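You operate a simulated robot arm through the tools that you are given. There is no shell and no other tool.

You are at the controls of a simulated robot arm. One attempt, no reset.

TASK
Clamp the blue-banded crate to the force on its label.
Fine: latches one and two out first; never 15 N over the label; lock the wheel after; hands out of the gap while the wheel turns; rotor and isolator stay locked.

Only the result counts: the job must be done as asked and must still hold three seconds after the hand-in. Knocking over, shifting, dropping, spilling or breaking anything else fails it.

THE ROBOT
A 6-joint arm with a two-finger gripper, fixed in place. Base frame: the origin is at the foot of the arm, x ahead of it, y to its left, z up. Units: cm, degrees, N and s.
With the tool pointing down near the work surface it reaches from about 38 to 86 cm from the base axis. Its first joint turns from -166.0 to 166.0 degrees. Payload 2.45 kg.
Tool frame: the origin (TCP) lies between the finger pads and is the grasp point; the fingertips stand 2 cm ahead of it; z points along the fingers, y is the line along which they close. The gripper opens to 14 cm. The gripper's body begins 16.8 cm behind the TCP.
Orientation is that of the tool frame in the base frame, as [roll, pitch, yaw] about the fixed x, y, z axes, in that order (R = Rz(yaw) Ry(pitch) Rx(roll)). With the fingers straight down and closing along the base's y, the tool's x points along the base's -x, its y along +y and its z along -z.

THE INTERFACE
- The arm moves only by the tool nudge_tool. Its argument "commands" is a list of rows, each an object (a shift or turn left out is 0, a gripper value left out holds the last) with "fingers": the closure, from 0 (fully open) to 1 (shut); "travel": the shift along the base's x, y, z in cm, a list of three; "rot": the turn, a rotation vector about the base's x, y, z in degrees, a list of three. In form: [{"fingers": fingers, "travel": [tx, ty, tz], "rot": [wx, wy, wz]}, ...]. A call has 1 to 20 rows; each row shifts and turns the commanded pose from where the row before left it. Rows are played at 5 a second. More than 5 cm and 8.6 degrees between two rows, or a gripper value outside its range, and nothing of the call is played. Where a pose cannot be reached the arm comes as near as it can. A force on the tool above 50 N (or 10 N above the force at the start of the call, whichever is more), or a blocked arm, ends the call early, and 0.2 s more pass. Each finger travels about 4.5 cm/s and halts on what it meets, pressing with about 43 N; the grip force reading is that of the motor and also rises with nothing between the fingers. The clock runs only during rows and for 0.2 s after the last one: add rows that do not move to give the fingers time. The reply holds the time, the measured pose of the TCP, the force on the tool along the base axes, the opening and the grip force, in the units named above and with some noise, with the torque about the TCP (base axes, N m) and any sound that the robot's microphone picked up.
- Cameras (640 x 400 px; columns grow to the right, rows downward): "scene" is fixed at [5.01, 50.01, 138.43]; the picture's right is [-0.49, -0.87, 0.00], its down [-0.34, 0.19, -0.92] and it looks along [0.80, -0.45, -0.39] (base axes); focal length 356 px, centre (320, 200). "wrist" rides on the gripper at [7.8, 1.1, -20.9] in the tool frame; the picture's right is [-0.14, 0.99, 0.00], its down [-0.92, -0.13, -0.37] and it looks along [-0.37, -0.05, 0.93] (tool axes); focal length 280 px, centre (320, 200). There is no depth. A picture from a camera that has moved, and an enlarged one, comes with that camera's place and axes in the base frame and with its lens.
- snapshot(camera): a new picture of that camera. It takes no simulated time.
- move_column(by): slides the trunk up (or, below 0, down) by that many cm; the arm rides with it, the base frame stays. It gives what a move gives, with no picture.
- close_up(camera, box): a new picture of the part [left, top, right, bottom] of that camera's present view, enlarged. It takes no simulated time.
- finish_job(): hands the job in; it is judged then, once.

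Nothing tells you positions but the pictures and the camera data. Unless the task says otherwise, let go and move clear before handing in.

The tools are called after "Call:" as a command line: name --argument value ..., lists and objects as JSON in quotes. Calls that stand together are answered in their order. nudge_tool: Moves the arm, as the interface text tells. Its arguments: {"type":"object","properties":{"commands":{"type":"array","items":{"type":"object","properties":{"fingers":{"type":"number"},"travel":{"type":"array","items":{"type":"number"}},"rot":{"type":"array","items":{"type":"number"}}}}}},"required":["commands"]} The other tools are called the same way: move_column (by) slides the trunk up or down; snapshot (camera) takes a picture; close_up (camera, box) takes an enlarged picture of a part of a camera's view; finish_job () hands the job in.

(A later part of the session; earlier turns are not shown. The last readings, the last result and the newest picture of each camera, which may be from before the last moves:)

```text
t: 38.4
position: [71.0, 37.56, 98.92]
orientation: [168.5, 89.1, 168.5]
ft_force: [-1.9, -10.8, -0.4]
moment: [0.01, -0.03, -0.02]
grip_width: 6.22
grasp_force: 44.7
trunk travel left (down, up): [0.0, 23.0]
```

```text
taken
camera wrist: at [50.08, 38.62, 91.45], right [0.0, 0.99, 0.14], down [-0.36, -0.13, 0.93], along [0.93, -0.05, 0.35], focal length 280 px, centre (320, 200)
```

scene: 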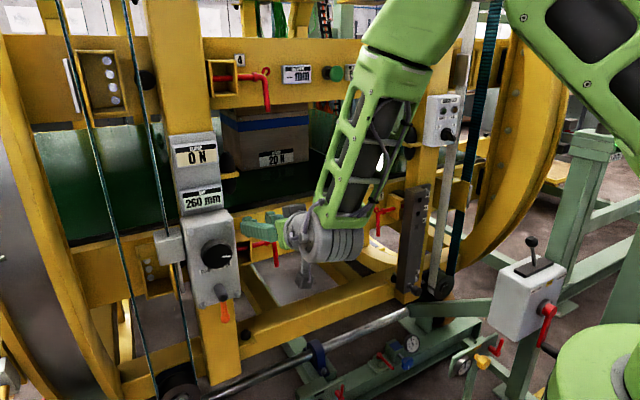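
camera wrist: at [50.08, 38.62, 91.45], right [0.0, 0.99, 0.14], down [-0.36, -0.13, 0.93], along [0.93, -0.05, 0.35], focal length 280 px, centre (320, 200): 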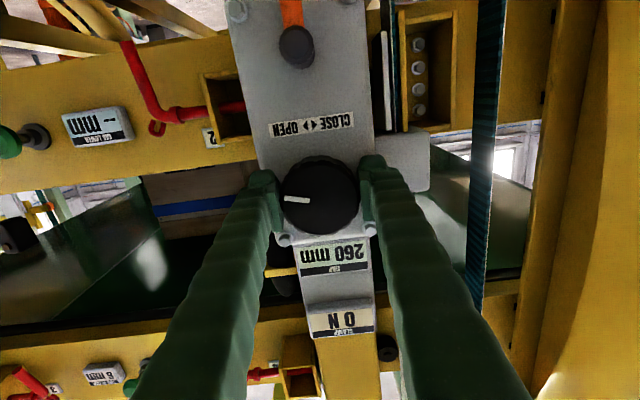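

Call:
nudge_tool --commands '[{"travel": [0, -0.1, 0]}, {"rot": [5, 0, 0]}, {"rot": [5, 0, 0]}, {}]'

Call:
snapshot --camera "wrist"

Call:
close_up --camera "scene" --box '[150, 130, 300, 260]'

```text
t: 39.0
position: [71.12, 37.52, 98.96]
orientation: [126.8, 87.7, 125.7]
ft_force: [-23.9, -9.4, 10.1]
moment: [-0.14, -0.55, -1.73]
grip_width: 6.26
grasp_force: 45.4
out of reach, approached as far as the arm can: row 2
trunk travel left (down, up): [0.0, 23.0]
stopped in row 2: the force on the tool passed its limit at 71 N (the readings are from after the stop); the commanded pose is now the measured one
```

```text
taken
camera wrist: at [50.11, 39.22, 91.75], right [0.02, 0.99, 0.17], down [-0.35, -0.15, 0.92], along [0.94, -0.08, 0.34], focal length 280 px, centre (320, 200)
```

wrist: 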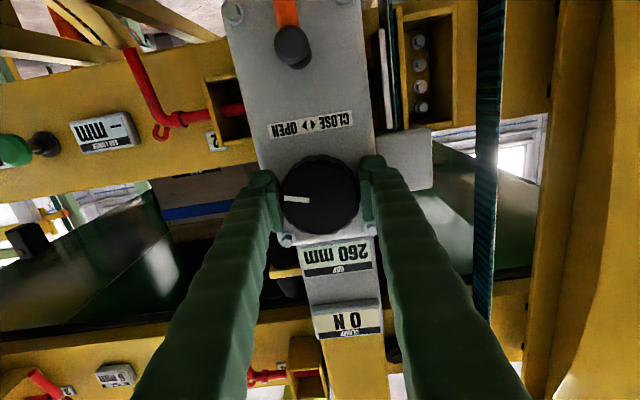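

```text
3.08 times, centred on (225, 195) of scene
camera zoom: at [5.01, 50.01, 138.43], right [-0.49, -0.87, 0.0], down [-0.34, 0.19, -0.92], along [0.8, -0.45, -0.39], focal length 1095 px, centre (612, 215)
```

zoom: 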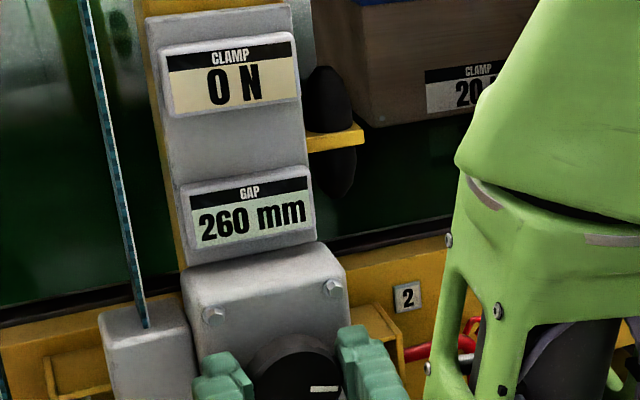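

Turning the hand in +x is at a joint limit. I open, realign the tool, and check that the hand can spin the other way.

Call:
nudge_tool --commands '[{"fingers": 0.43}, {}, {}, {"rot": [-1.1, -1.2, 1.0]}, {}]'

```text
t: 40.2
position: [71.44, 37.77, 98.61]
orientation: [119.0, 89.2, 119.1]
ft_force: [0.1, 0.0, 0.3]
moment: [0.05, -0.01, -0.04]
grip_width: 7.99
grasp_force: 0.1
trunk travel left (down, up): [0.0, 23.0]
```

Call:
nudge_tool --commands '[{"travel": [-0.3, -0.1, 0.3]}, {"rot": [-6, 0, 0]}, {"rot": [-6, 0, 0]}, {}]'

```text
t: 41.2
position: [71.13, 37.58, 99.14]
orientation: [-92.1, 78.8, -92.2]
ft_force: [0.7, 0.3, -0.4]
moment: [-0.02, -0.01, 0.0]
grip_width: 7.98
grasp_force: 0.0
trunk travel left (down, up): [0.0, 23.0]
```

The hand spins freely in the -x sense. I grip here and make a small clockwise (+x) test turn to see what the gap does.

Call:
nudge_tool --commands '[{"fingers": 1.0}, {}, {}, {"rot": [4, 0, 0]}, {"rot": [4, 0, 0]}, {}]'

Call:
snapshot --camera "wrist"

Call:
close_up --camera "scene" --box '[150, 130, 300, 260]'

```text
t: 42.6
position: [71.05, 37.63, 99.18]
orientation: [-96.9, 86.9, -96.7]
ft_force: [-6.4, -10.2, 6.0]
moment: [0.05, 0.0, 0.07]
grip_width: 6.22
grasp_force: 44.9
trunk travel left (down, up): [0.0, 23.0]
```

```text
taken
camera wrist: at [50.17, 38.18, 91.44], right [0.0, 1.0, 0.08], down [-0.36, -0.08, 0.93], along [0.93, -0.03, 0.36], focal length 280 px, centre (320, 200)
```

wrist: 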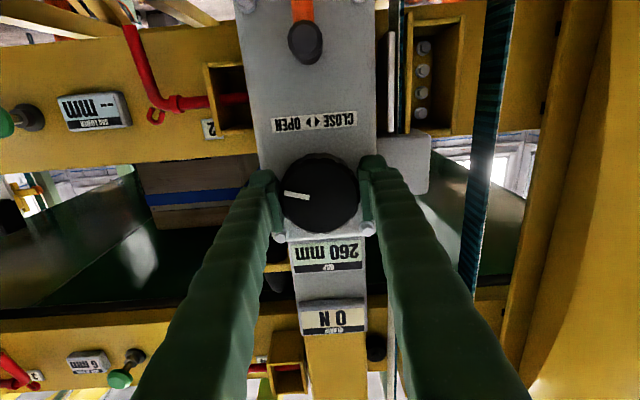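

```text
3.08 times, centred on (225, 195) of scene
camera zoom: at [5.01, 50.01, 138.43], right [-0.49, -0.87, 0.0], down [-0.34, 0.19, -0.92], along [0.8, -0.45, -0.39], focal length 1095 px, centre (612, 215)
```

zoom: 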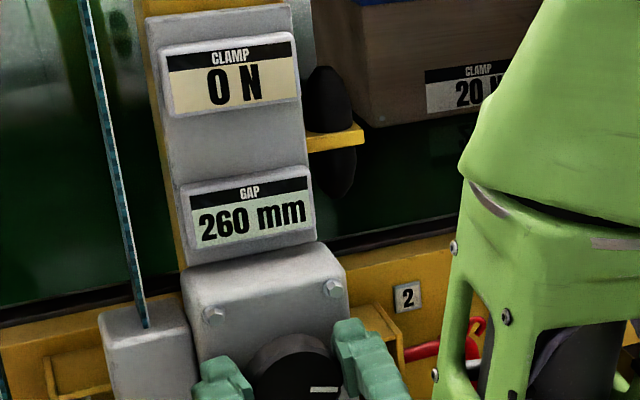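

The wheel turns freely with almost no torque, but 8° is too little to show in the gap. I turn it counter-clockwise by about 80° to see the effect.

Call:
nudge_tool --commands '[{"travel": [0, -0.1, 0.05], "rot": [-8, 0, 0]}, {"rot": [-8, 0, 0]}, {"rot": [-8, 0, 0]}, {"rot": [-8, 0, 0]}, {"rot": [-8, 0, 0]}, {}]'

Call:
snapshot --camera "wrist"

Call:
close_up --camera "scene" --box '[150, 130, 300, 260]'

```text
t: 44.0
position: [71.13, 37.71, 99.2]
orientation: [-90.4, 46.6, -90.5]
ft_force: [-8.1, 4.9, 2.6]
moment: [-0.07, 0.29, 0.1]
grip_width: 6.2
grasp_force: 45.1
trunk travel left (down, up): [0.0, 23.0]
```

```text
taken
camera wrist: at [50.11, 33.18, 92.88], right [0.0, 0.81, -0.58], down [-0.36, 0.54, 0.76], along [0.93, 0.21, 0.3], focal length 280 px, centre (320, 200)
```

wrist: 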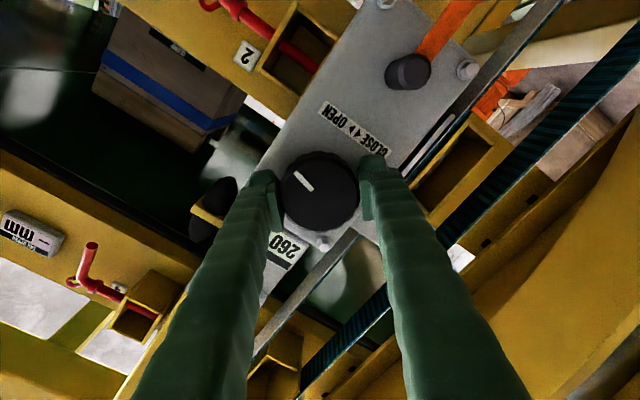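

```text
3.08 times, centred on (225, 195) of scene
camera zoom: at [5.01, 50.01, 138.43], right [-0.49, -0.87, 0.0], down [-0.34, 0.19, -0.92], along [0.8, -0.45, -0.39], focal length 1095 px, centre (612, 215)
```

zoom: 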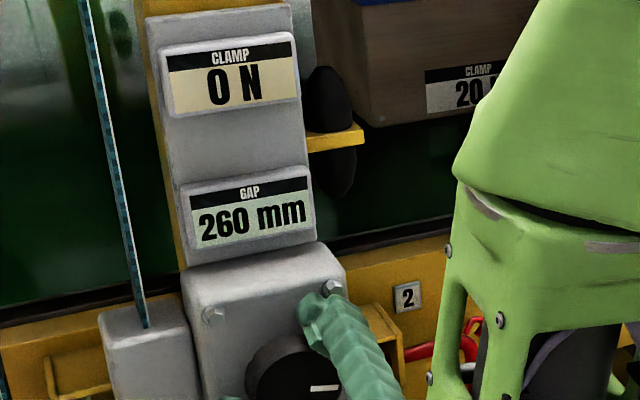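

Call:
close_up --camera "scene" --box '[180, 220, 280, 320]'

Call:
close_up --camera "wrist" --box '[230, 20, 490, 260]'

```text
4.00 times, centred on (230, 270) of scene
camera zoom: at [5.01, 50.01, 138.43], right [-0.49, -0.87, 0.0], down [-0.34, 0.19, -0.92], along [0.8, -0.45, -0.39], focal length 1423 px, centre (680, -80)
```

zoom: 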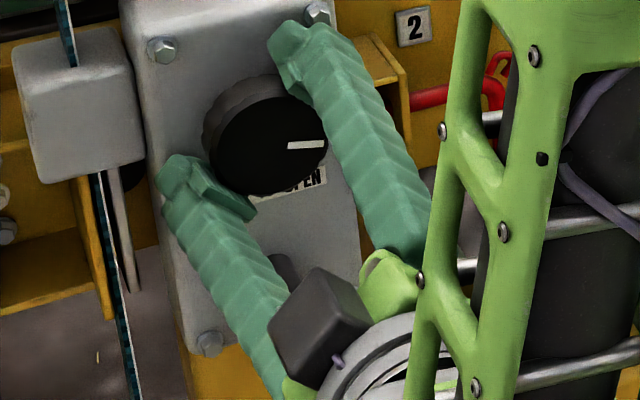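

```text
1.67 times, centred on (360, 140) of wrist
camera zoom: at [50.11, 33.18, 92.88], right [0.0, 0.81, -0.58], down [-0.36, 0.54, 0.76], along [0.93, 0.21, 0.3], focal length 467 px, centre (253, 300)
```

zoom: 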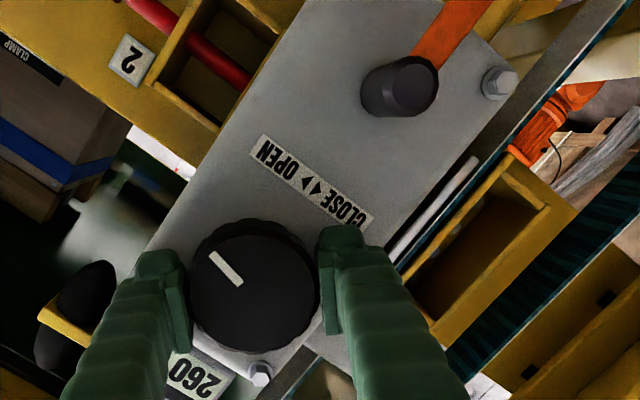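

The fingers slipped around the wheel and it did not turn, so it is likely locked or stiff. I inspect the orange lock lever more closely.

Call:
close_up --camera "wrist" --box '[370, 0, 490, 110]'

Call:
close_up --camera "scene" --box '[200, 270, 260, 340]'

```text
3.64 times, centred on (430, 55) of wrist
camera zoom: at [50.11, 33.18, 92.88], right [0.0, 0.81, -0.58], down [-0.36, 0.54, 0.76], along [0.93, 0.21, 0.3], focal length 1020 px, centre (-80, 727)
```

zoom: 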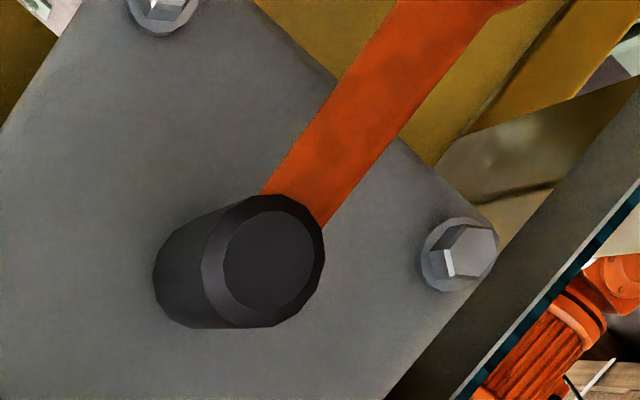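

```text
5.71 times, centred on (230, 305) of scene
camera zoom: at [5.01, 50.01, 138.43], right [-0.49, -0.87, 0.0], down [-0.34, 0.19, -0.92], along [0.8, -0.45, -0.39], focal length 2033 px, centre (834, -400)
```

zoom: 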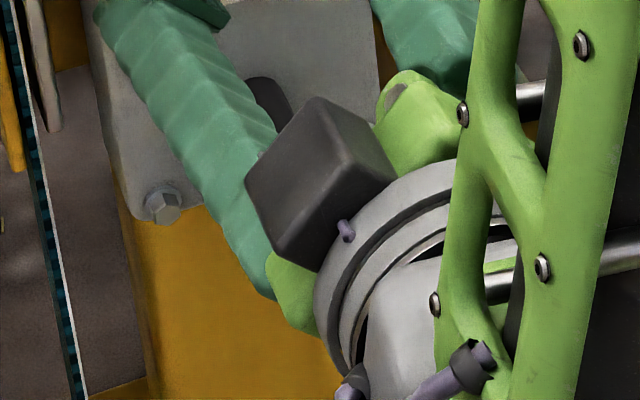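

Call:
nudge_tool --commands '[{"rot": [-8, 0, 0]}]'

Call:
close_up --camera "scene" --box '[180, 220, 280, 320]'

```text
t: 44.4
position: [71.01, 37.69, 99.1]
orientation: [-90.4, 38.6, -90.4]
ft_force: [-8.6, 8.1, -1.8]
moment: [1.05, 0.16, -0.11]
grip_width: 6.21
grasp_force: 45.1
trunk travel left (down, up): [0.0, 23.0]
```

```text
4.00 times, centred on (230, 270) of scene
camera zoom: at [5.01, 50.01, 138.43], right [-0.49, -0.87, 0.0], down [-0.34, 0.19, -0.92], along [0.8, -0.45, -0.39], focal length 1423 px, centre (680, -80)
```

zoom: 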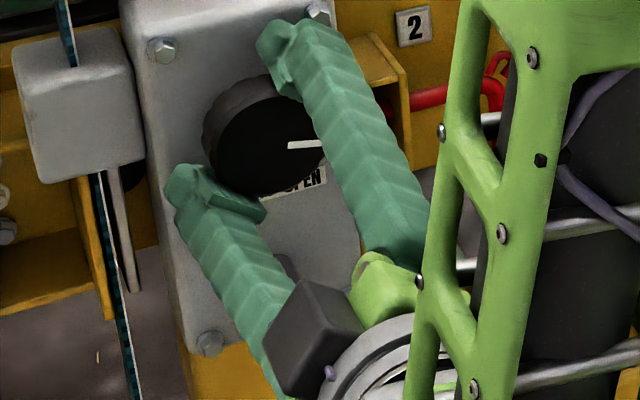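

The wheel resists about 1 N·m this way; it may be at its open end stop. I try the clockwise way over a larger angle.

Call:
nudge_tool --commands '[{"rot": [8, 0, 0]}, {"rot": [8, 0, 0]}, {"rot": [8, 0, 0]}, {"rot": [8, 0, 0]}]'

Call:
close_up --camera "scene" --box '[180, 220, 280, 320]'

Call:
snapshot --camera "wrist"

```text
t: 45.4
position: [71.0, 37.62, 99.2]
orientation: [-90.9, 70.9, -90.8]
ft_force: [-10.9, -0.6, 0.0]
moment: [-1.06, -0.25, -0.1]
grip_width: 6.22
grasp_force: 44.5
trunk travel left (down, up): [0.0, 23.0]
```

```text
4.00 times, centred on (230, 270) of scene
camera zoom: at [5.01, 50.01, 138.43], right [-0.49, -0.87, 0.0], down [-0.34, 0.19, -0.92], along [0.8, -0.45, -0.39], focal length 1423 px, centre (680, -80)
```

zoom: 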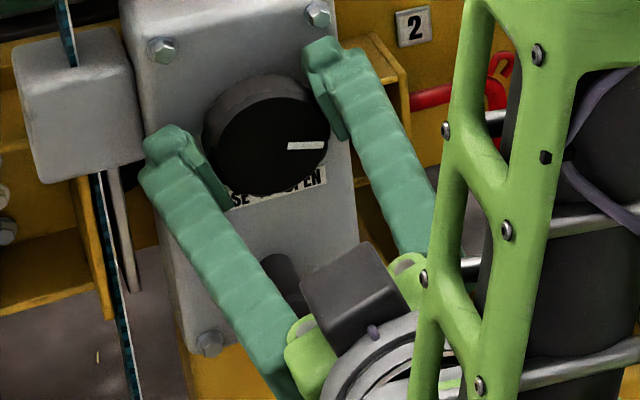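

```text
taken
camera wrist: at [50.12, 36.08, 91.55], right [0.0, 0.98, -0.19], down [-0.36, 0.18, 0.91], along [0.93, 0.07, 0.36], focal length 280 px, centre (320, 200)
```

wrist: 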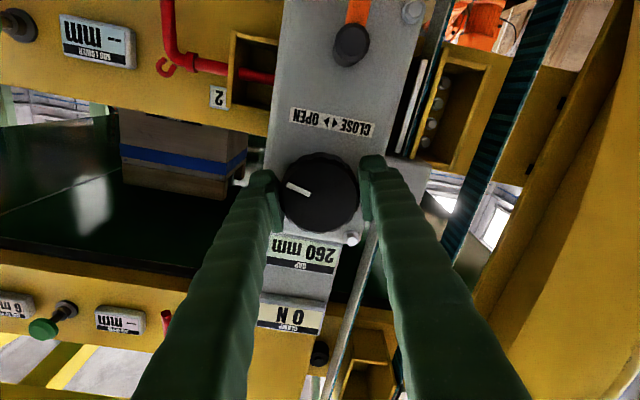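

The wheel doesn't turn either way, so it is presently locked by the orange lever hanging from the black hub at about (70–74, 37.4, 88.8). I release the wheel and back off to look at that lever.

Call:
nudge_tool --commands '[{"fingers": 0.43}, {}, {"rot": [7, 0, 0]}, {"rot": [7, 0, 0]}, {"travel": [-1.1, 0, 0], "rot": [0, 5, 0]}, {"travel": [-1.1, 0, 0], "rot": [0, 5, 0]}, {"travel": [-1.1, 0, 0], "rot": [0, 5, 0]}, {"travel": [-1.1, 0, 0], "rot": [0, 5, 0]}]'

Call:
snapshot --camera "wrist"

Call:
close_up --camera "scene" --box '[170, 190, 290, 340]'

```text
t: 47.2
position: [66.63, 37.66, 99.19]
orientation: [-166.4, 68.9, -165.4]
ft_force: [-0.9, 0.1, -0.4]
moment: [-0.02, 0.0, -0.02]
grip_width: 7.98
grasp_force: 0.0
trunk travel left (down, up): [0.0, 23.0]
```

```text
taken
camera wrist: at [44.35, 37.86, 98.99], right [0.02, 1.0, 0.04], down [-0.02, -0.04, 1.0], along [1.0, -0.02, 0.02], focal length 280 px, centre (320, 200)
```

wrist: 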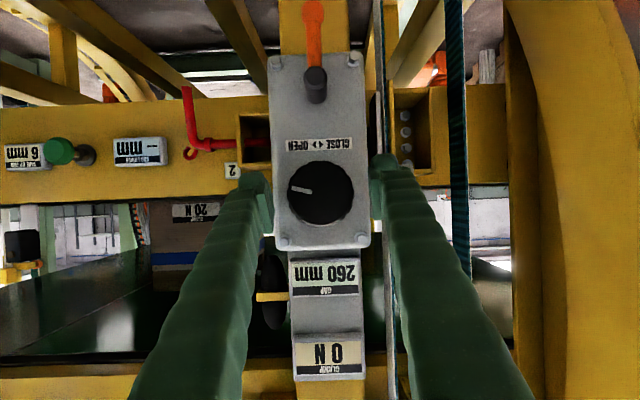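

```text
2.67 times, centred on (230, 265) of scene
camera zoom: at [5.01, 50.01, 138.43], right [-0.49, -0.87, 0.0], down [-0.34, 0.19, -0.92], along [0.8, -0.45, -0.39], focal length 949 px, centre (560, 27)
```

zoom: 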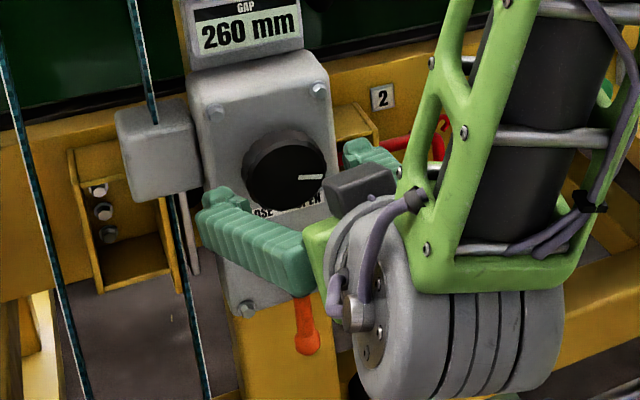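

Call:
close_up --camera "wrist" --box '[250, 0, 390, 120]'

Call:
close_up --camera "wrist" --box '[270, 140, 370, 260]'

```text
3.33 times, centred on (320, 60) of wrist
camera zoom: at [44.35, 37.86, 98.99], right [0.02, 1.0, 0.04], down [-0.02, -0.04, 1.0], along [1.0, -0.02, 0.02], focal length 935 px, centre (320, 667)
```

zoom: 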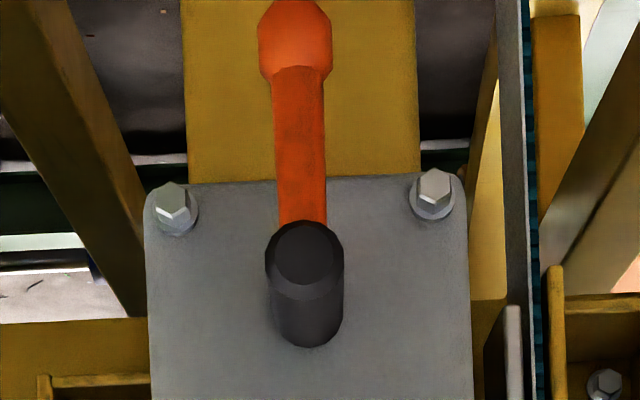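

```text
3.33 times, centred on (320, 200) of wrist
camera zoom: at [44.35, 37.86, 98.99], right [0.02, 1.0, 0.04], down [-0.02, -0.04, 1.0], along [1.0, -0.02, 0.02], focal length 935 px, centre (320, 200)
```

zoom: 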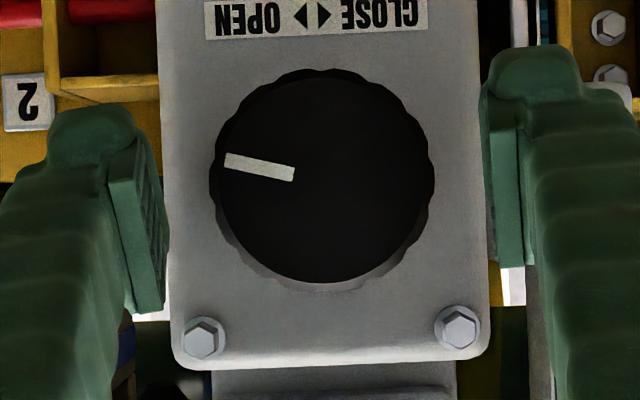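

The lever's arm (1.5 cm wide) hangs from the hub with an orange ball end at about (72, 37.3, 81.3). I'll close the fingers and come down beside it on its +y side, to push it gently toward -y.

Call:
nudge_tool --commands '[{"travel": [0, 1.3, -3], "fingers": 1.0}, {"travel": [0, 1.3, -4]}, {"travel": [0, 0, -4]}]'

```text
t: 48.0
position: [66.63, 40.22, 88.2]
orientation: [-166.4, 69.0, -165.4]
ft_force: [0.2, 0.9, 0.3]
moment: [0.0, -0.03, -0.02]
grip_width: 0.89
grasp_force: 0.1
trunk travel left (down, up): [0.0, 23.0]
```

Call:
nudge_tool --commands '[{"travel": [0, 0, -2.5]}, {"travel": [0, 0, -2.2]}]'

Call:
snapshot --camera "wrist"

Call:
close_up --camera "scene" --box '[170, 230, 290, 360]'

```text
t: 48.6
position: [66.76, 40.28, 83.35]
orientation: [-166.2, 68.8, -165.3]
ft_force: [-1.4, 0.6, 0.1]
moment: [0.01, 0.01, 0.01]
grip_width: 0.0
grasp_force: 29.7
trunk travel left (down, up): [0.0, 23.0]
```

```text
taken
camera wrist: at [44.42, 40.47, 83.2], right [0.02, 1.0, 0.04], down [-0.02, -0.04, 1.0], along [1.0, -0.02, 0.02], focal length 280 px, centre (320, 200)
```

wrist: 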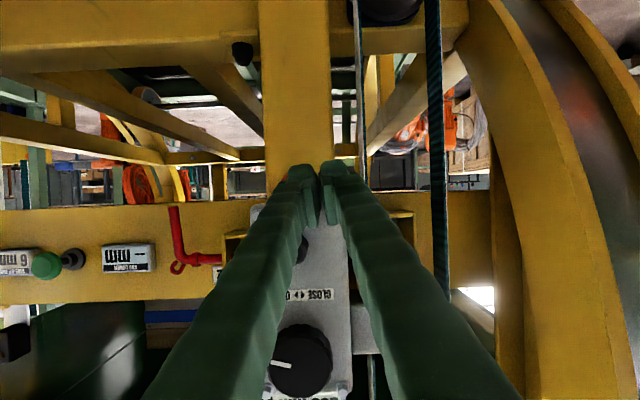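

```text
3.08 times, centred on (230, 295) of scene
camera zoom: at [5.01, 50.01, 138.43], right [-0.49, -0.87, 0.0], down [-0.34, 0.19, -0.92], along [0.8, -0.45, -0.39], focal length 1095 px, centre (597, -92)
```

zoom: 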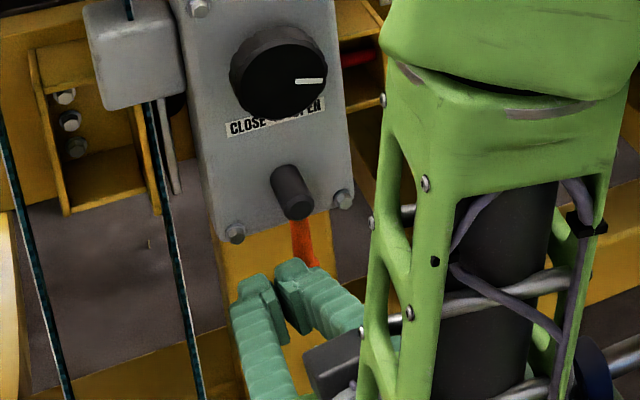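

Call:
nudge_tool --commands '[{"travel": [0, 0.4, 0]}, {"travel": [1.5, 0, 0]}, {"travel": [1.5, 0, 0]}, {"travel": [1.4, 0, 0]}]'

Call:
snapshot --camera "wrist"

Call:
close_up --camera "scene" --box '[170, 230, 290, 360]'

```text
t: 49.6
position: [71.14, 40.53, 83.38]
orientation: [-166.2, 69.0, -165.1]
ft_force: [0.2, 0.3, 0.6]
moment: [0.03, -0.02, -0.01]
grip_width: 0.01
grasp_force: 29.3
trunk travel left (down, up): [0.0, 23.0]
```

```text
taken
camera wrist: at [48.79, 40.89, 83.3], right [0.02, 1.0, 0.04], down [-0.02, -0.04, 1.0], along [1.0, -0.02, 0.02], focal length 280 px, centre (320, 200)
```

wrist: 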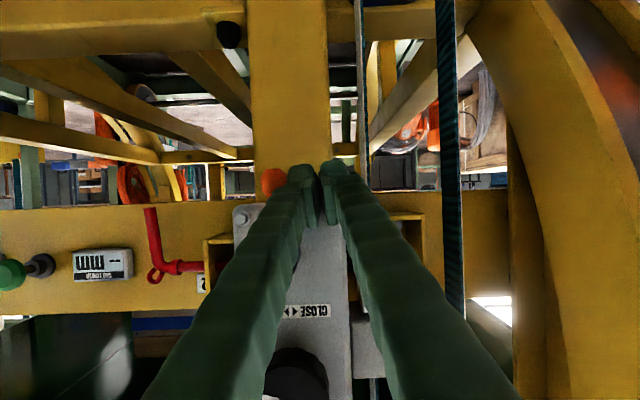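

```text
3.08 times, centred on (230, 295) of scene
camera zoom: at [5.01, 50.01, 138.43], right [-0.49, -0.87, 0.0], down [-0.34, 0.19, -0.92], along [0.8, -0.45, -0.39], focal length 1095 px, centre (597, -92)
```

zoom: 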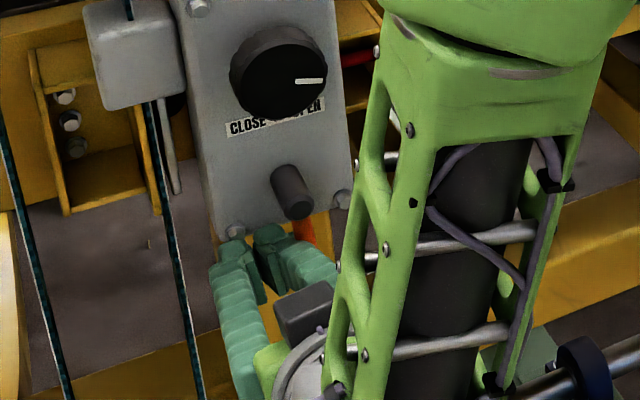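

I'm beside the lever. I push toward -y in small steps, watching the force and the lever.

Call:
nudge_tool --commands '[{"travel": [0, -0.5, 0]}, {"travel": [0, -0.5, 0]}, {"travel": [0, -0.4, 0]}, {"travel": [0, -0.4, 0]}]'

Call:
close_up --camera "wrist" --box '[220, 120, 380, 240]'

Call:
close_up --camera "scene" --box '[170, 230, 290, 360]'

```text
t: 50.6
position: [71.04, 38.85, 83.34]
orientation: [-166.2, 69.0, -165.3]
ft_force: [0.1, 2.5, -0.1]
moment: [-0.05, 0.01, -0.04]
grip_width: 0.0
grasp_force: 29.7
trunk travel left (down, up): [0.0, 23.0]
```

```text
3.33 times, centred on (300, 180) of wrist
camera zoom: at [48.85, 39.14, 83.28], right [0.02, 1.0, 0.04], down [-0.02, -0.04, 1.0], along [1.0, -0.02, 0.02], focal length 935 px, centre (387, 267)
```

zoom: 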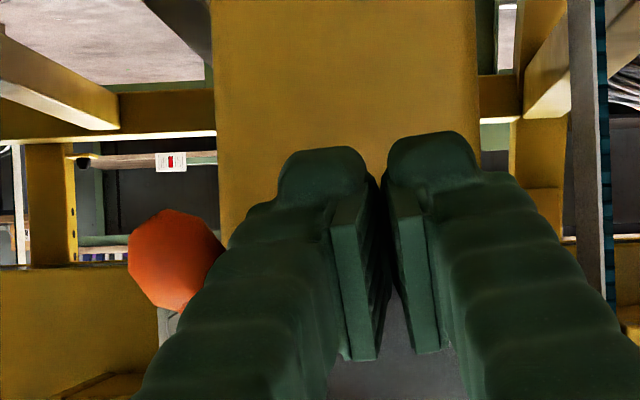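

```text
3.08 times, centred on (230, 295) of scene
camera zoom: at [5.01, 50.01, 138.43], right [-0.49, -0.87, 0.0], down [-0.34, 0.19, -0.92], along [0.8, -0.45, -0.39], focal length 1095 px, centre (597, -92)
```

zoom: 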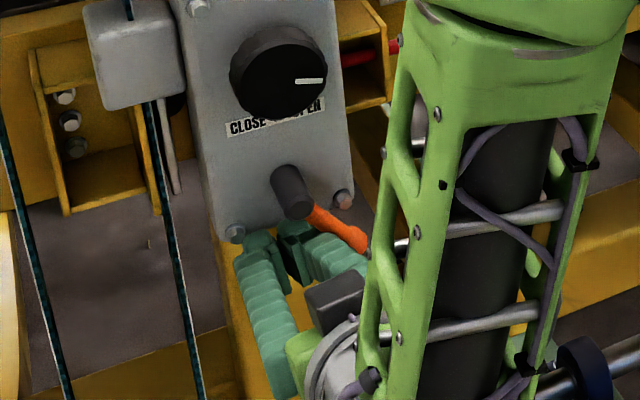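

The lever swings easily toward -y (now about 38° from down). I follow its arc to swing it further.

Call:
nudge_tool --commands '[{"travel": [-0.4, -1.2, 0]}, {"travel": [0, -1.3, 0.1]}, {"travel": [0, -1.2, 0.3]}, {"travel": [0, -0.8, 0.4]}]'

Call:
close_up --camera "wrist" --box '[180, 120, 380, 260]'

Call:
close_up --camera "scene" --box '[170, 230, 290, 360]'

```text
t: 51.6
position: [70.6, 34.54, 84.01]
orientation: [-166.2, 68.9, -165.0]
ft_force: [-3.4, 13.6, -9.4]
moment: [0.02, -0.09, -0.13]
grip_width: 0.01
grasp_force: 29.3
trunk travel left (down, up): [0.0, 23.0]
```

```text
2.86 times, centred on (280, 190) of wrist
camera zoom: at [48.34, 34.74, 83.87], right [0.01, 1.0, 0.04], down [-0.02, -0.04, 1.0], along [1.0, -0.01, 0.02], focal length 801 px, centre (434, 229)
```

zoom: 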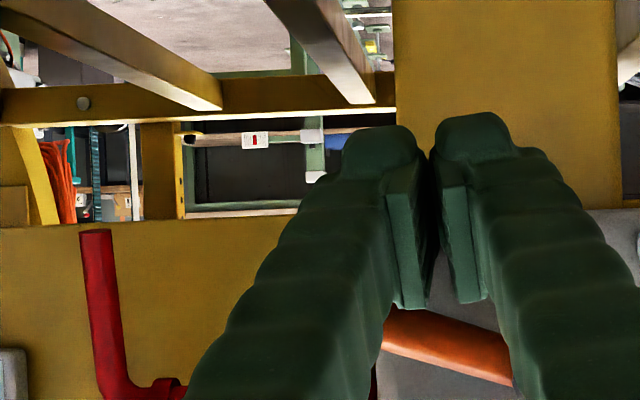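

```text
3.08 times, centred on (230, 295) of scene
camera zoom: at [5.01, 50.01, 138.43], right [-0.49, -0.87, 0.0], down [-0.34, 0.19, -0.92], along [0.8, -0.45, -0.39], focal length 1095 px, centre (597, -92)
```

zoom: 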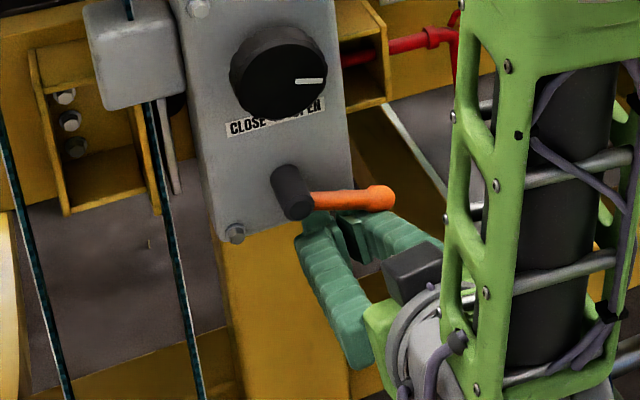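

The lever is at about 72°. I push it upward a bit more to see where its stop is.

Call:
nudge_tool --commands '[{"travel": [0, -0.4, 0.5]}, {"travel": [0, -0.3, 0.5]}]'

Call:
close_up --camera "wrist" --box '[180, 120, 380, 260]'

Call:
close_up --camera "scene" --box '[170, 230, 290, 360]'

```text
t: 52.1
position: [70.07, 34.16, 84.04]
orientation: [-166.4, 67.8, -164.6]
ft_force: [-7.9, 5.4, -16.1]
moment: [0.34, -0.08, -0.14]
grip_width: 0.0
grasp_force: 29.4
trunk travel left (down, up): [0.0, 23.0]
stopped in row 2: the force on the tool passed its limit at 54 N (the readings are from after the stop); the commanded pose is now the measured one
```

```text
2.86 times, centred on (280, 190) of wrist
camera zoom: at [47.88, 34.12, 84.3], right [0.0, 1.0, 0.04], down [0.0, -0.04, 1.0], along [1.0, 0.0, 0.0], focal length 801 px, centre (434, 229)
```

zoom: 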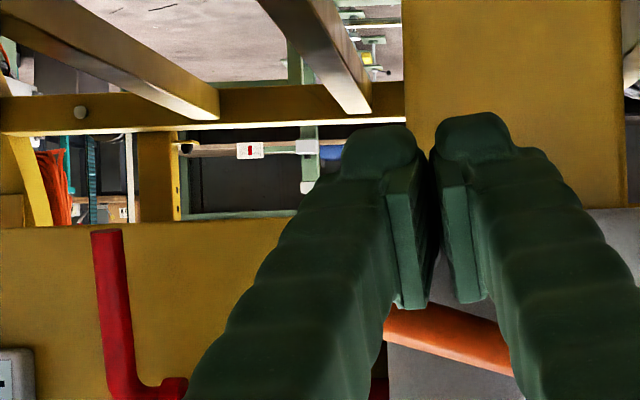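

```text
3.08 times, centred on (230, 295) of scene
camera zoom: at [5.01, 50.01, 138.43], right [-0.49, -0.87, 0.0], down [-0.34, 0.19, -0.92], along [0.8, -0.45, -0.39], focal length 1095 px, centre (597, -92)
```

zoom: 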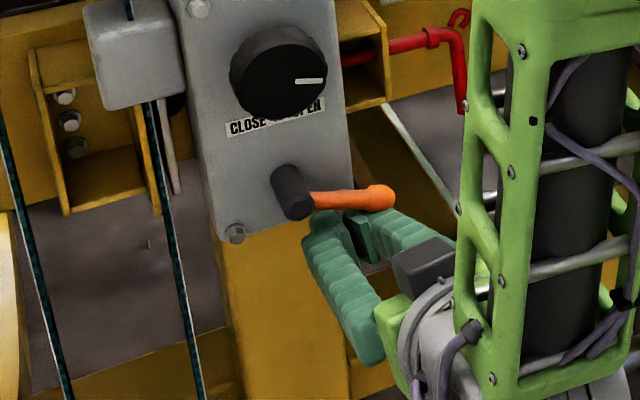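

The lever has reached its stop at roughly 70°. I back away downward and check that it stays there.

Call:
nudge_tool --commands '[{"travel": [0, 0.3, -1]}, {"travel": [-1.2, 0, -0.5]}, {"travel": [-2.0, 0, 0]}, {"travel": [-1.0, 0, 0]}]'

Call:
snapshot --camera "wrist"

Call:
close_up --camera "scene" --box '[170, 190, 290, 340]'

```text
t: 53.1
position: [66.22, 34.3, 82.86]
orientation: [-165.5, 68.1, -164.1]
ft_force: [1.1, 0.5, 0.0]
moment: [0.0, -0.02, -0.01]
grip_width: 0.0
grasp_force: 28.8
trunk travel left (down, up): [0.0, 23.0]
```

```text
taken
camera wrist: at [43.91, 34.44, 83.08], right [0.01, 1.0, 0.04], down [-0.01, -0.04, 1.0], along [1.0, -0.01, 0.01], focal length 280 px, centre (320, 200)
```

wrist: 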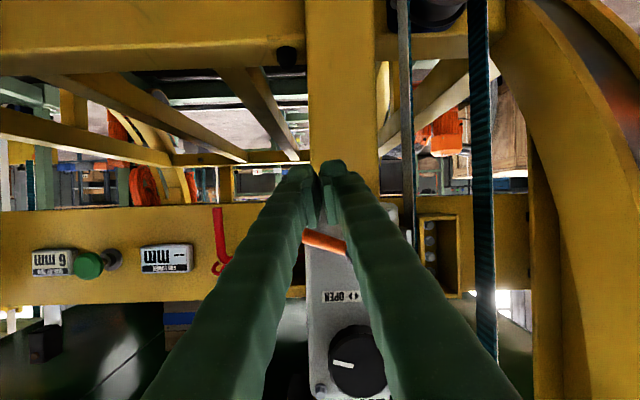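

```text
2.67 times, centred on (230, 265) of scene
camera zoom: at [5.01, 50.01, 138.43], right [-0.49, -0.87, 0.0], down [-0.34, 0.19, -0.92], along [0.8, -0.45, -0.39], focal length 949 px, centre (560, 27)
```

zoom: 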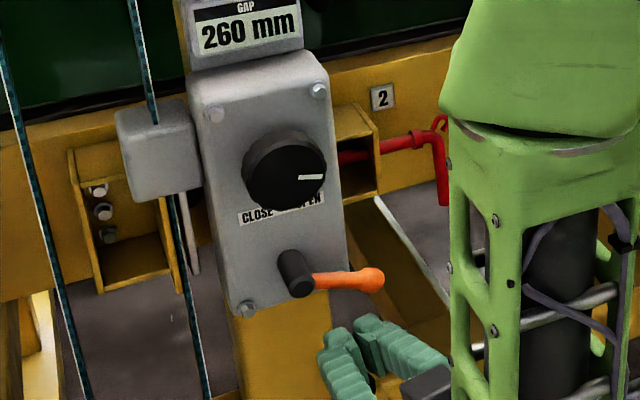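

The lever stays up. I return to the wheel, open, and slide over it again.

Call:
nudge_tool --commands '[{"travel": [0, 0.8, 4]}, {"travel": [0, 0.8, 4]}, {"travel": [0, 0.9, 4], "fingers": 0.43}, {"travel": [0.3, 0.9, 4]}, {}]'

Call:
nudge_tool --commands '[{"travel": [1.0, 0, 0], "rot": [0, -5, 0]}, {"travel": [1.0, 0, 0], "rot": [0, -5, 0]}, {"travel": [1.2, 0, 0], "rot": [0, -5, 0]}, {"travel": [1.2, 0, 0], "rot": [0, -5, 0]}, {}]'

Call:
snapshot --camera "wrist"

```text
t: 54.3
position: [66.37, 37.67, 98.91]
orientation: [-166.4, 68.4, -164.8]
ft_force: [-0.1, -0.6, 1.0]
moment: [0.03, 0.02, 0.03]
grip_width: 6.97
grasp_force: 0.1
trunk travel left (down, up): [0.0, 23.0]
```

```text
t: 55.5
position: [70.83, 37.64, 99.02]
orientation: [-99.6, 84.5, -99.2]
ft_force: [0.1, 0.1, -0.2]
moment: [0.04, 0.0, 0.0]
grip_width: 7.96
grasp_force: 0.0
trunk travel left (down, up): [0.0, 23.0]
```

```text
taken
camera wrist: at [49.99, 37.82, 91.33], right [-0.01, 1.0, 0.04], down [-0.35, -0.04, 0.93], along [0.94, -0.01, 0.35], focal length 280 px, centre (320, 200)
```

wrist: 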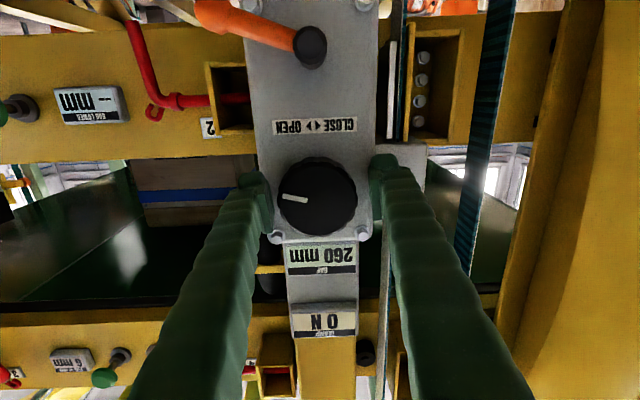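

I spin the open hand about -32°, grip the wheel, and try a clockwise turn.

Call:
nudge_tool --commands '[{"rot": [-8, 0, 0]}, {"rot": [-8, 0, 0]}, {"rot": [-8, 0, 0]}, {"rot": [-8, 0, 0]}, {"fingers": 1.0}, {}, {}]'

Call:
nudge_tool --commands '[{"rot": [6, 0, 0]}, {"rot": [6, 0, 0]}, {"rot": [6, 0, 0]}, {"rot": [6, 0, 0]}]'

Call:
close_up --camera "scene" --box '[150, 130, 300, 300]'

Call:
snapshot --camera "wrist"

```text
t: 57.1
position: [70.83, 37.62, 99.0]
orientation: [-91.7, 52.5, -91.4]
ft_force: [1.7, -8.7, 8.7]
moment: [-0.11, -0.18, -0.3]
grip_width: 6.17
grasp_force: 40.4
trunk travel left (down, up): [0.0, 23.0]
```

```text
t: 58.1
position: [70.77, 37.55, 99.06]
orientation: [-94.2, 76.7, -93.8]
ft_force: [7.1, -17.6, 16.5]
moment: [-0.19, 0.35, 0.09]
grip_width: 6.17
grasp_force: 45.2
trunk travel left (down, up): [0.0, 23.0]
```

```text
2.35 times, centred on (225, 215) of scene
camera zoom: at [5.01, 50.01, 138.43], right [-0.49, -0.87, 0.0], down [-0.34, 0.19, -0.92], along [0.8, -0.45, -0.39], focal length 837 px, centre (544, 165)
```

zoom: 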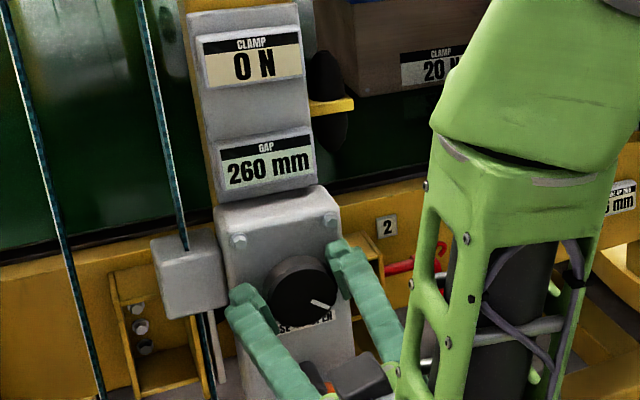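

```text
taken
camera wrist: at [49.86, 36.68, 91.55], right [-0.01, 1.0, -0.09], down [-0.35, 0.09, 0.93], along [0.94, 0.04, 0.35], focal length 280 px, centre (320, 200)
```

wrist: 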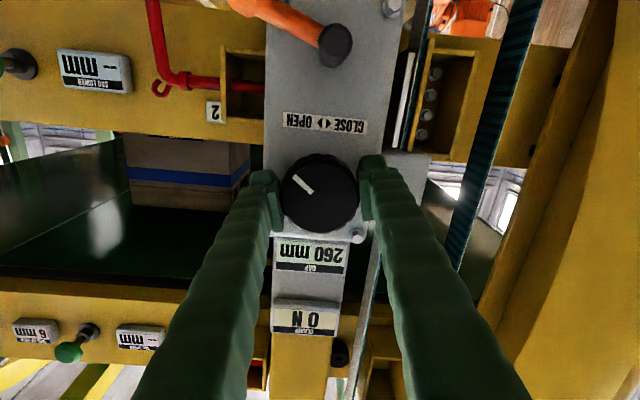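

With the lever up the wheel turns (the pointer moved clockwise), so lever-down is "locked". I need larger turns: open, spin the hand back about -128°, re-grip, then turn clockwise.

Call:
nudge_tool --commands '[{"fingers": 0.43}, {}, {"rot": [-8, 0, 0]}, {"rot": [-8, 0, 0]}, {"rot": [-8, 0, 0]}, {"rot": [-8, 0, 0]}, {"rot": [-8, 0, 0]}, {"rot": [-8, 0, 0]}, {"rot": [-8, 0, 0]}, {"rot": [-8, 0, 0]}]'

```text
t: 60.3
position: [70.8, 37.77, 98.94]
orientation: [-90.9, 12.3, -90.9]
ft_force: [1.0, -0.2, 0.0]
moment: [-0.02, -0.02, -0.02]
grip_width: 7.98
grasp_force: 0.2
trunk travel left (down, up): [0.0, 23.0]
```

Call:
nudge_tool --commands '[{"rot": [-8, 0, 0]}, {"rot": [-8, 0, 0]}, {"rot": [-8, 0, 0]}, {"rot": [-8, 0, 0]}, {"rot": [-8, 0, 0]}, {"rot": [-8, 0, 0]}, {"rot": [-8, 0, 0]}, {"rot": [-8, 0, 0]}]'

Call:
snapshot --camera "scene"

Call:
snapshot --camera "wrist"

```text
t: 62.1
position: [70.87, 37.71, 98.89]
orientation: [-89.5, -51.7, -91.5]
ft_force: [0.4, 0.4, 0.3]
moment: [-0.02, 0.02, -0.01]
grip_width: 7.98
grasp_force: 0.1
trunk travel left (down, up): [0.0, 23.0]
```

```text
taken
```

scene: 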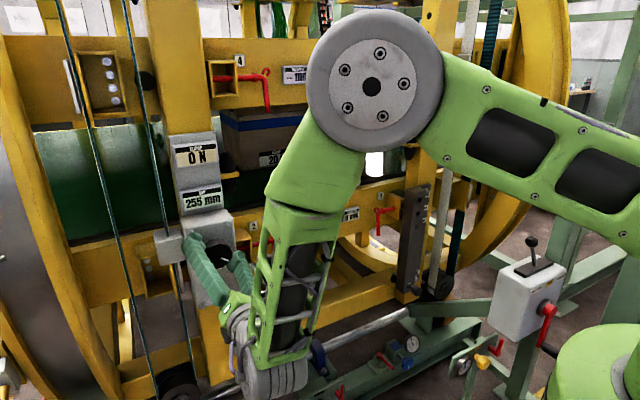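

```text
taken
camera wrist: at [49.88, 32.43, 104.22], right [-0.01, -0.69, -0.72], down [-0.35, 0.68, -0.64], along [0.94, 0.25, -0.25], focal length 280 px, centre (320, 200)
```

wrist: 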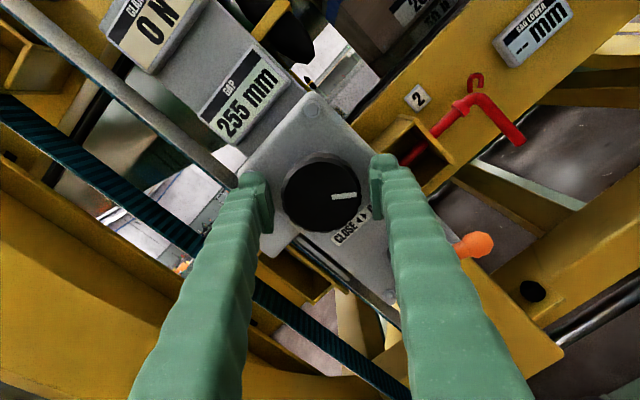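

The gap display now reads 255 mm, so clockwise closes it. I check the pointer and display in close-up.

Call:
close_up --camera "wrist" --box '[180, 20, 420, 260]'

Call:
close_up --camera "scene" --box '[160, 130, 260, 290]'

```text
1.67 times, centred on (300, 140) of wrist
camera zoom: at [49.88, 32.43, 104.22], right [-0.01, -0.69, -0.72], down [-0.35, 0.68, -0.64], along [0.94, 0.25, -0.25], focal length 467 px, centre (353, 300)
```

zoom: 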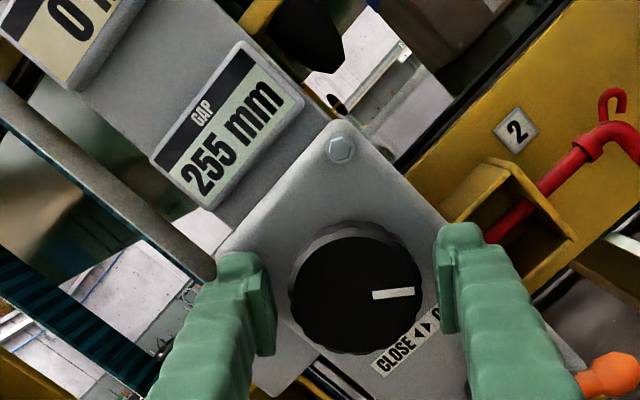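

```text
2.50 times, centred on (210, 210) of scene
camera zoom: at [5.01, 50.01, 138.43], right [-0.49, -0.87, 0.0], down [-0.34, 0.19, -0.92], along [0.8, -0.45, -0.39], focal length 890 px, centre (595, 175)
```

zoom: 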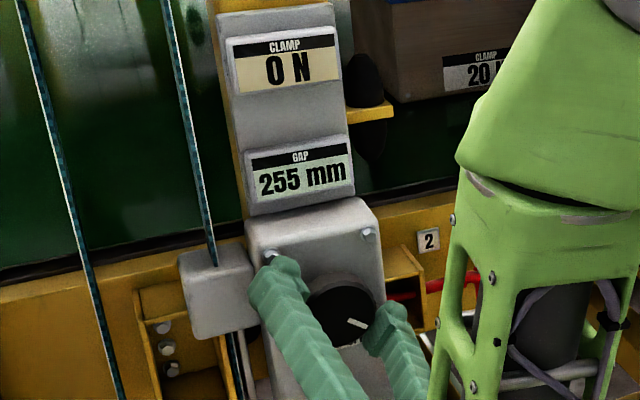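

The pointer has turned about 27° clockwise for roughly a 5 mm display step. I grip the wheel now and turn clockwise in increments, checking the displays.

Call:
nudge_tool --commands '[{"fingers": 1.0}, {}, {}]'

Call:
nudge_tool --commands '[{"rot": [8, 0, 0]}, {"rot": [8, 0, 0]}, {"rot": [8, 0, 0]}, {}]'

Call:
close_up --camera "scene" --box '[160, 130, 260, 290]'

```text
t: 62.9
position: [70.83, 37.73, 98.83]
orientation: [-89.7, -51.7, -91.5]
ft_force: [-1.4, -6.2, -5.0]
moment: [-0.09, -0.16, 0.14]
grip_width: 6.23
grasp_force: 40.4
trunk travel left (down, up): [0.0, 23.0]
```

```text
t: 63.9
position: [70.94, 37.77, 98.91]
orientation: [-90.3, -27.3, -90.9]
ft_force: [-4.0, -5.4, -4.9]
moment: [0.09, -0.17, 0.05]
grip_width: 6.21
grasp_force: 45.2
trunk travel left (down, up): [0.0, 23.0]
```

```text
2.50 times, centred on (210, 210) of scene
camera zoom: at [5.01, 50.01, 138.43], right [-0.49, -0.87, 0.0], down [-0.34, 0.19, -0.92], along [0.8, -0.45, -0.39], focal length 890 px, centre (595, 175)
```

zoom: 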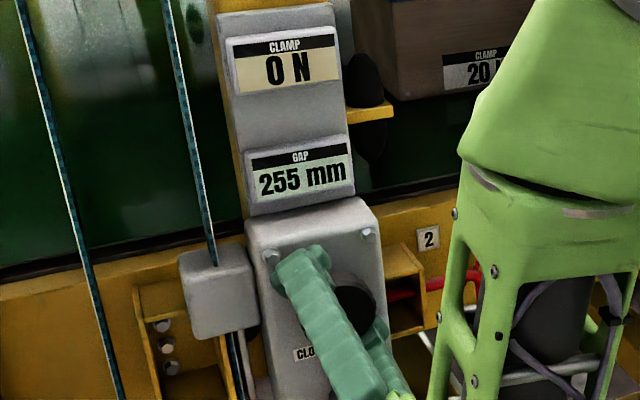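

Call:
nudge_tool --commands '[{"rot": [8, 0, 0]}, {"rot": [8, 0, 0]}, {"rot": [8, 0, 0]}, {}]'

Call:
snapshot --camera "wrist"

Call:
close_up --camera "scene" --box '[160, 130, 260, 290]'

```text
t: 64.9
position: [70.86, 37.68, 98.97]
orientation: [-90.6, -3.3, -90.9]
ft_force: [-0.8, -5.3, -0.3]
moment: [0.11, -0.21, 0.03]
grip_width: 6.15
grasp_force: 45.1
trunk travel left (down, up): [0.0, 23.0]
```

```text
taken
camera wrist: at [49.87, 30.2, 98.53], right [-0.01, 0.08, -1.0], down [-0.35, 0.93, 0.08], along [0.94, 0.35, 0.02], focal length 280 px, centre (320, 200)
```

wrist: 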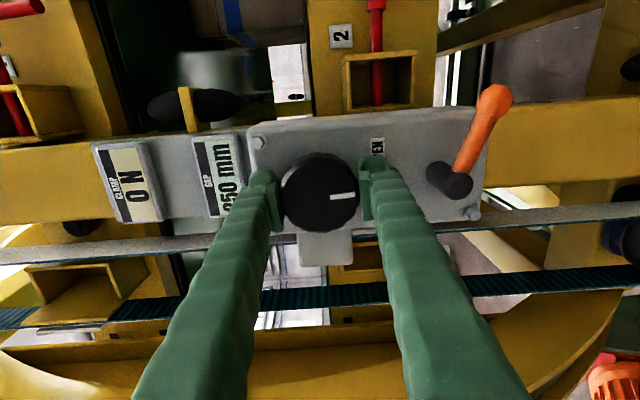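

```text
2.50 times, centred on (210, 210) of scene
camera zoom: at [5.01, 50.01, 138.43], right [-0.49, -0.87, 0.0], down [-0.34, 0.19, -0.92], along [0.8, -0.45, -0.39], focal length 890 px, centre (595, 175)
```

zoom: 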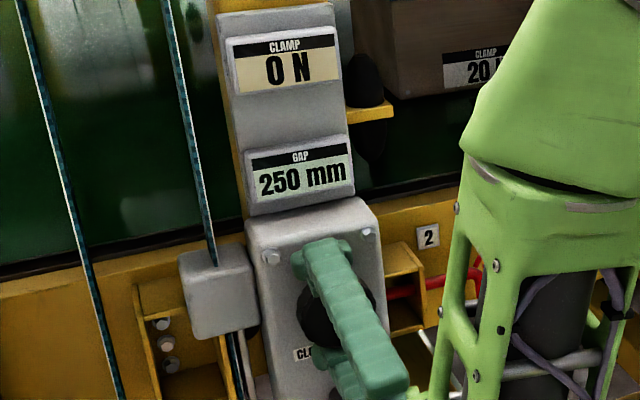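

The gap is now 250 mm at about 75° of total turn (≈40 mm per turn). I continue in smaller steps, checking the clamp force each time.

Call:
nudge_tool --commands '[{"rot": [8, 0, 0]}, {"rot": [8, 0, 0]}, {}]'

Call:
close_up --camera "scene" --box '[160, 130, 260, 290]'

Call:
close_up --camera "scene" --box '[200, 60, 330, 180]'

```text
t: 65.7
position: [70.9, 37.66, 99.07]
orientation: [-90.8, 12.6, -90.8]
ft_force: [-4.3, -5.6, 4.5]
moment: [0.08, -0.15, -0.08]
grip_width: 6.19
grasp_force: 45.3
trunk travel left (down, up): [0.0, 23.0]
```

```text
2.50 times, centred on (210, 210) of scene
camera zoom: at [5.01, 50.01, 138.43], right [-0.49, -0.87, 0.0], down [-0.34, 0.19, -0.92], along [0.8, -0.45, -0.39], focal length 890 px, centre (595, 175)
```

zoom: 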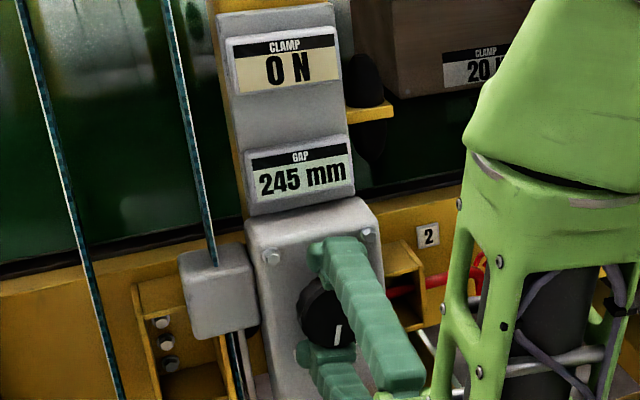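

```text
3.33 times, centred on (265, 120) of scene
camera zoom: at [5.01, 50.01, 138.43], right [-0.49, -0.87, 0.0], down [-0.34, 0.19, -0.92], along [0.8, -0.45, -0.39], focal length 1186 px, centre (503, 467)
```

zoom: 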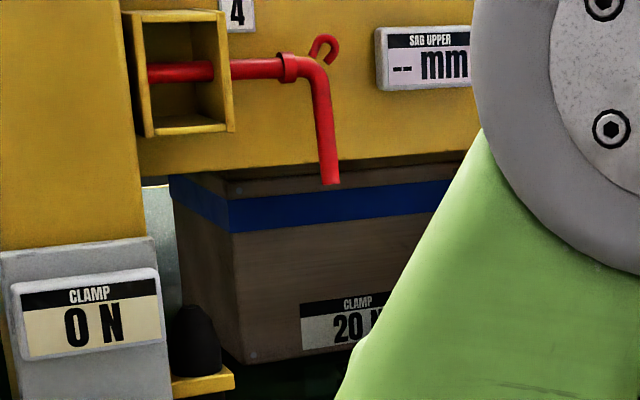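

Both beams are moving together (upper latches 3 and 4 were already out), gap 245 mm and force still 0 N. I go on in 8° steps.

Call:
nudge_tool --commands '[{"rot": [8, 0, 0]}, {}]'

Call:
close_up --camera "scene" --box '[160, 130, 260, 210]'

Call:
snapshot --camera "wrist"

```text
t: 66.3
position: [70.73, 37.73, 99.09]
orientation: [-91.0, 20.7, -90.9]
ft_force: [-1.3, -4.0, 10.7]
moment: [-0.02, 0.0, 0.0]
grip_width: 6.21
grasp_force: 44.7
trunk travel left (down, up): [0.0, 23.0]
```

```text
5.00 times, centred on (210, 170) of scene
camera zoom: at [5.01, 50.01, 138.43], right [-0.49, -0.87, 0.0], down [-0.34, 0.19, -0.92], along [0.8, -0.45, -0.39], focal length 1779 px, centre (870, 350)
```

zoom: 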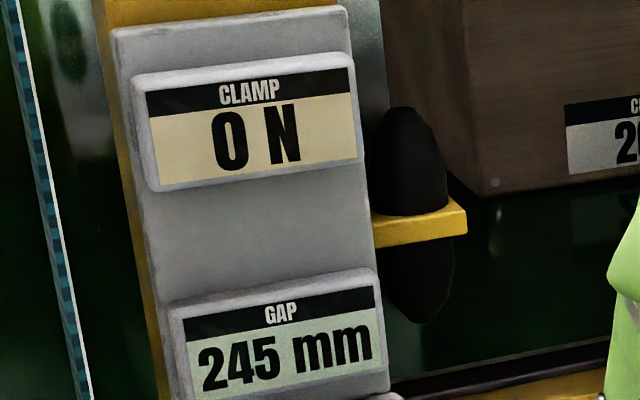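

```text
taken
camera wrist: at [49.88, 31.0, 95.55], right [-0.01, 0.48, -0.88], down [-0.35, 0.82, 0.45], along [0.94, 0.31, 0.16], focal length 280 px, centre (320, 200)
```

wrist: 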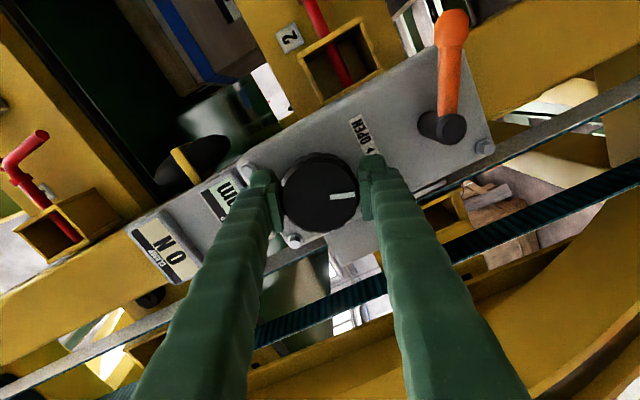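

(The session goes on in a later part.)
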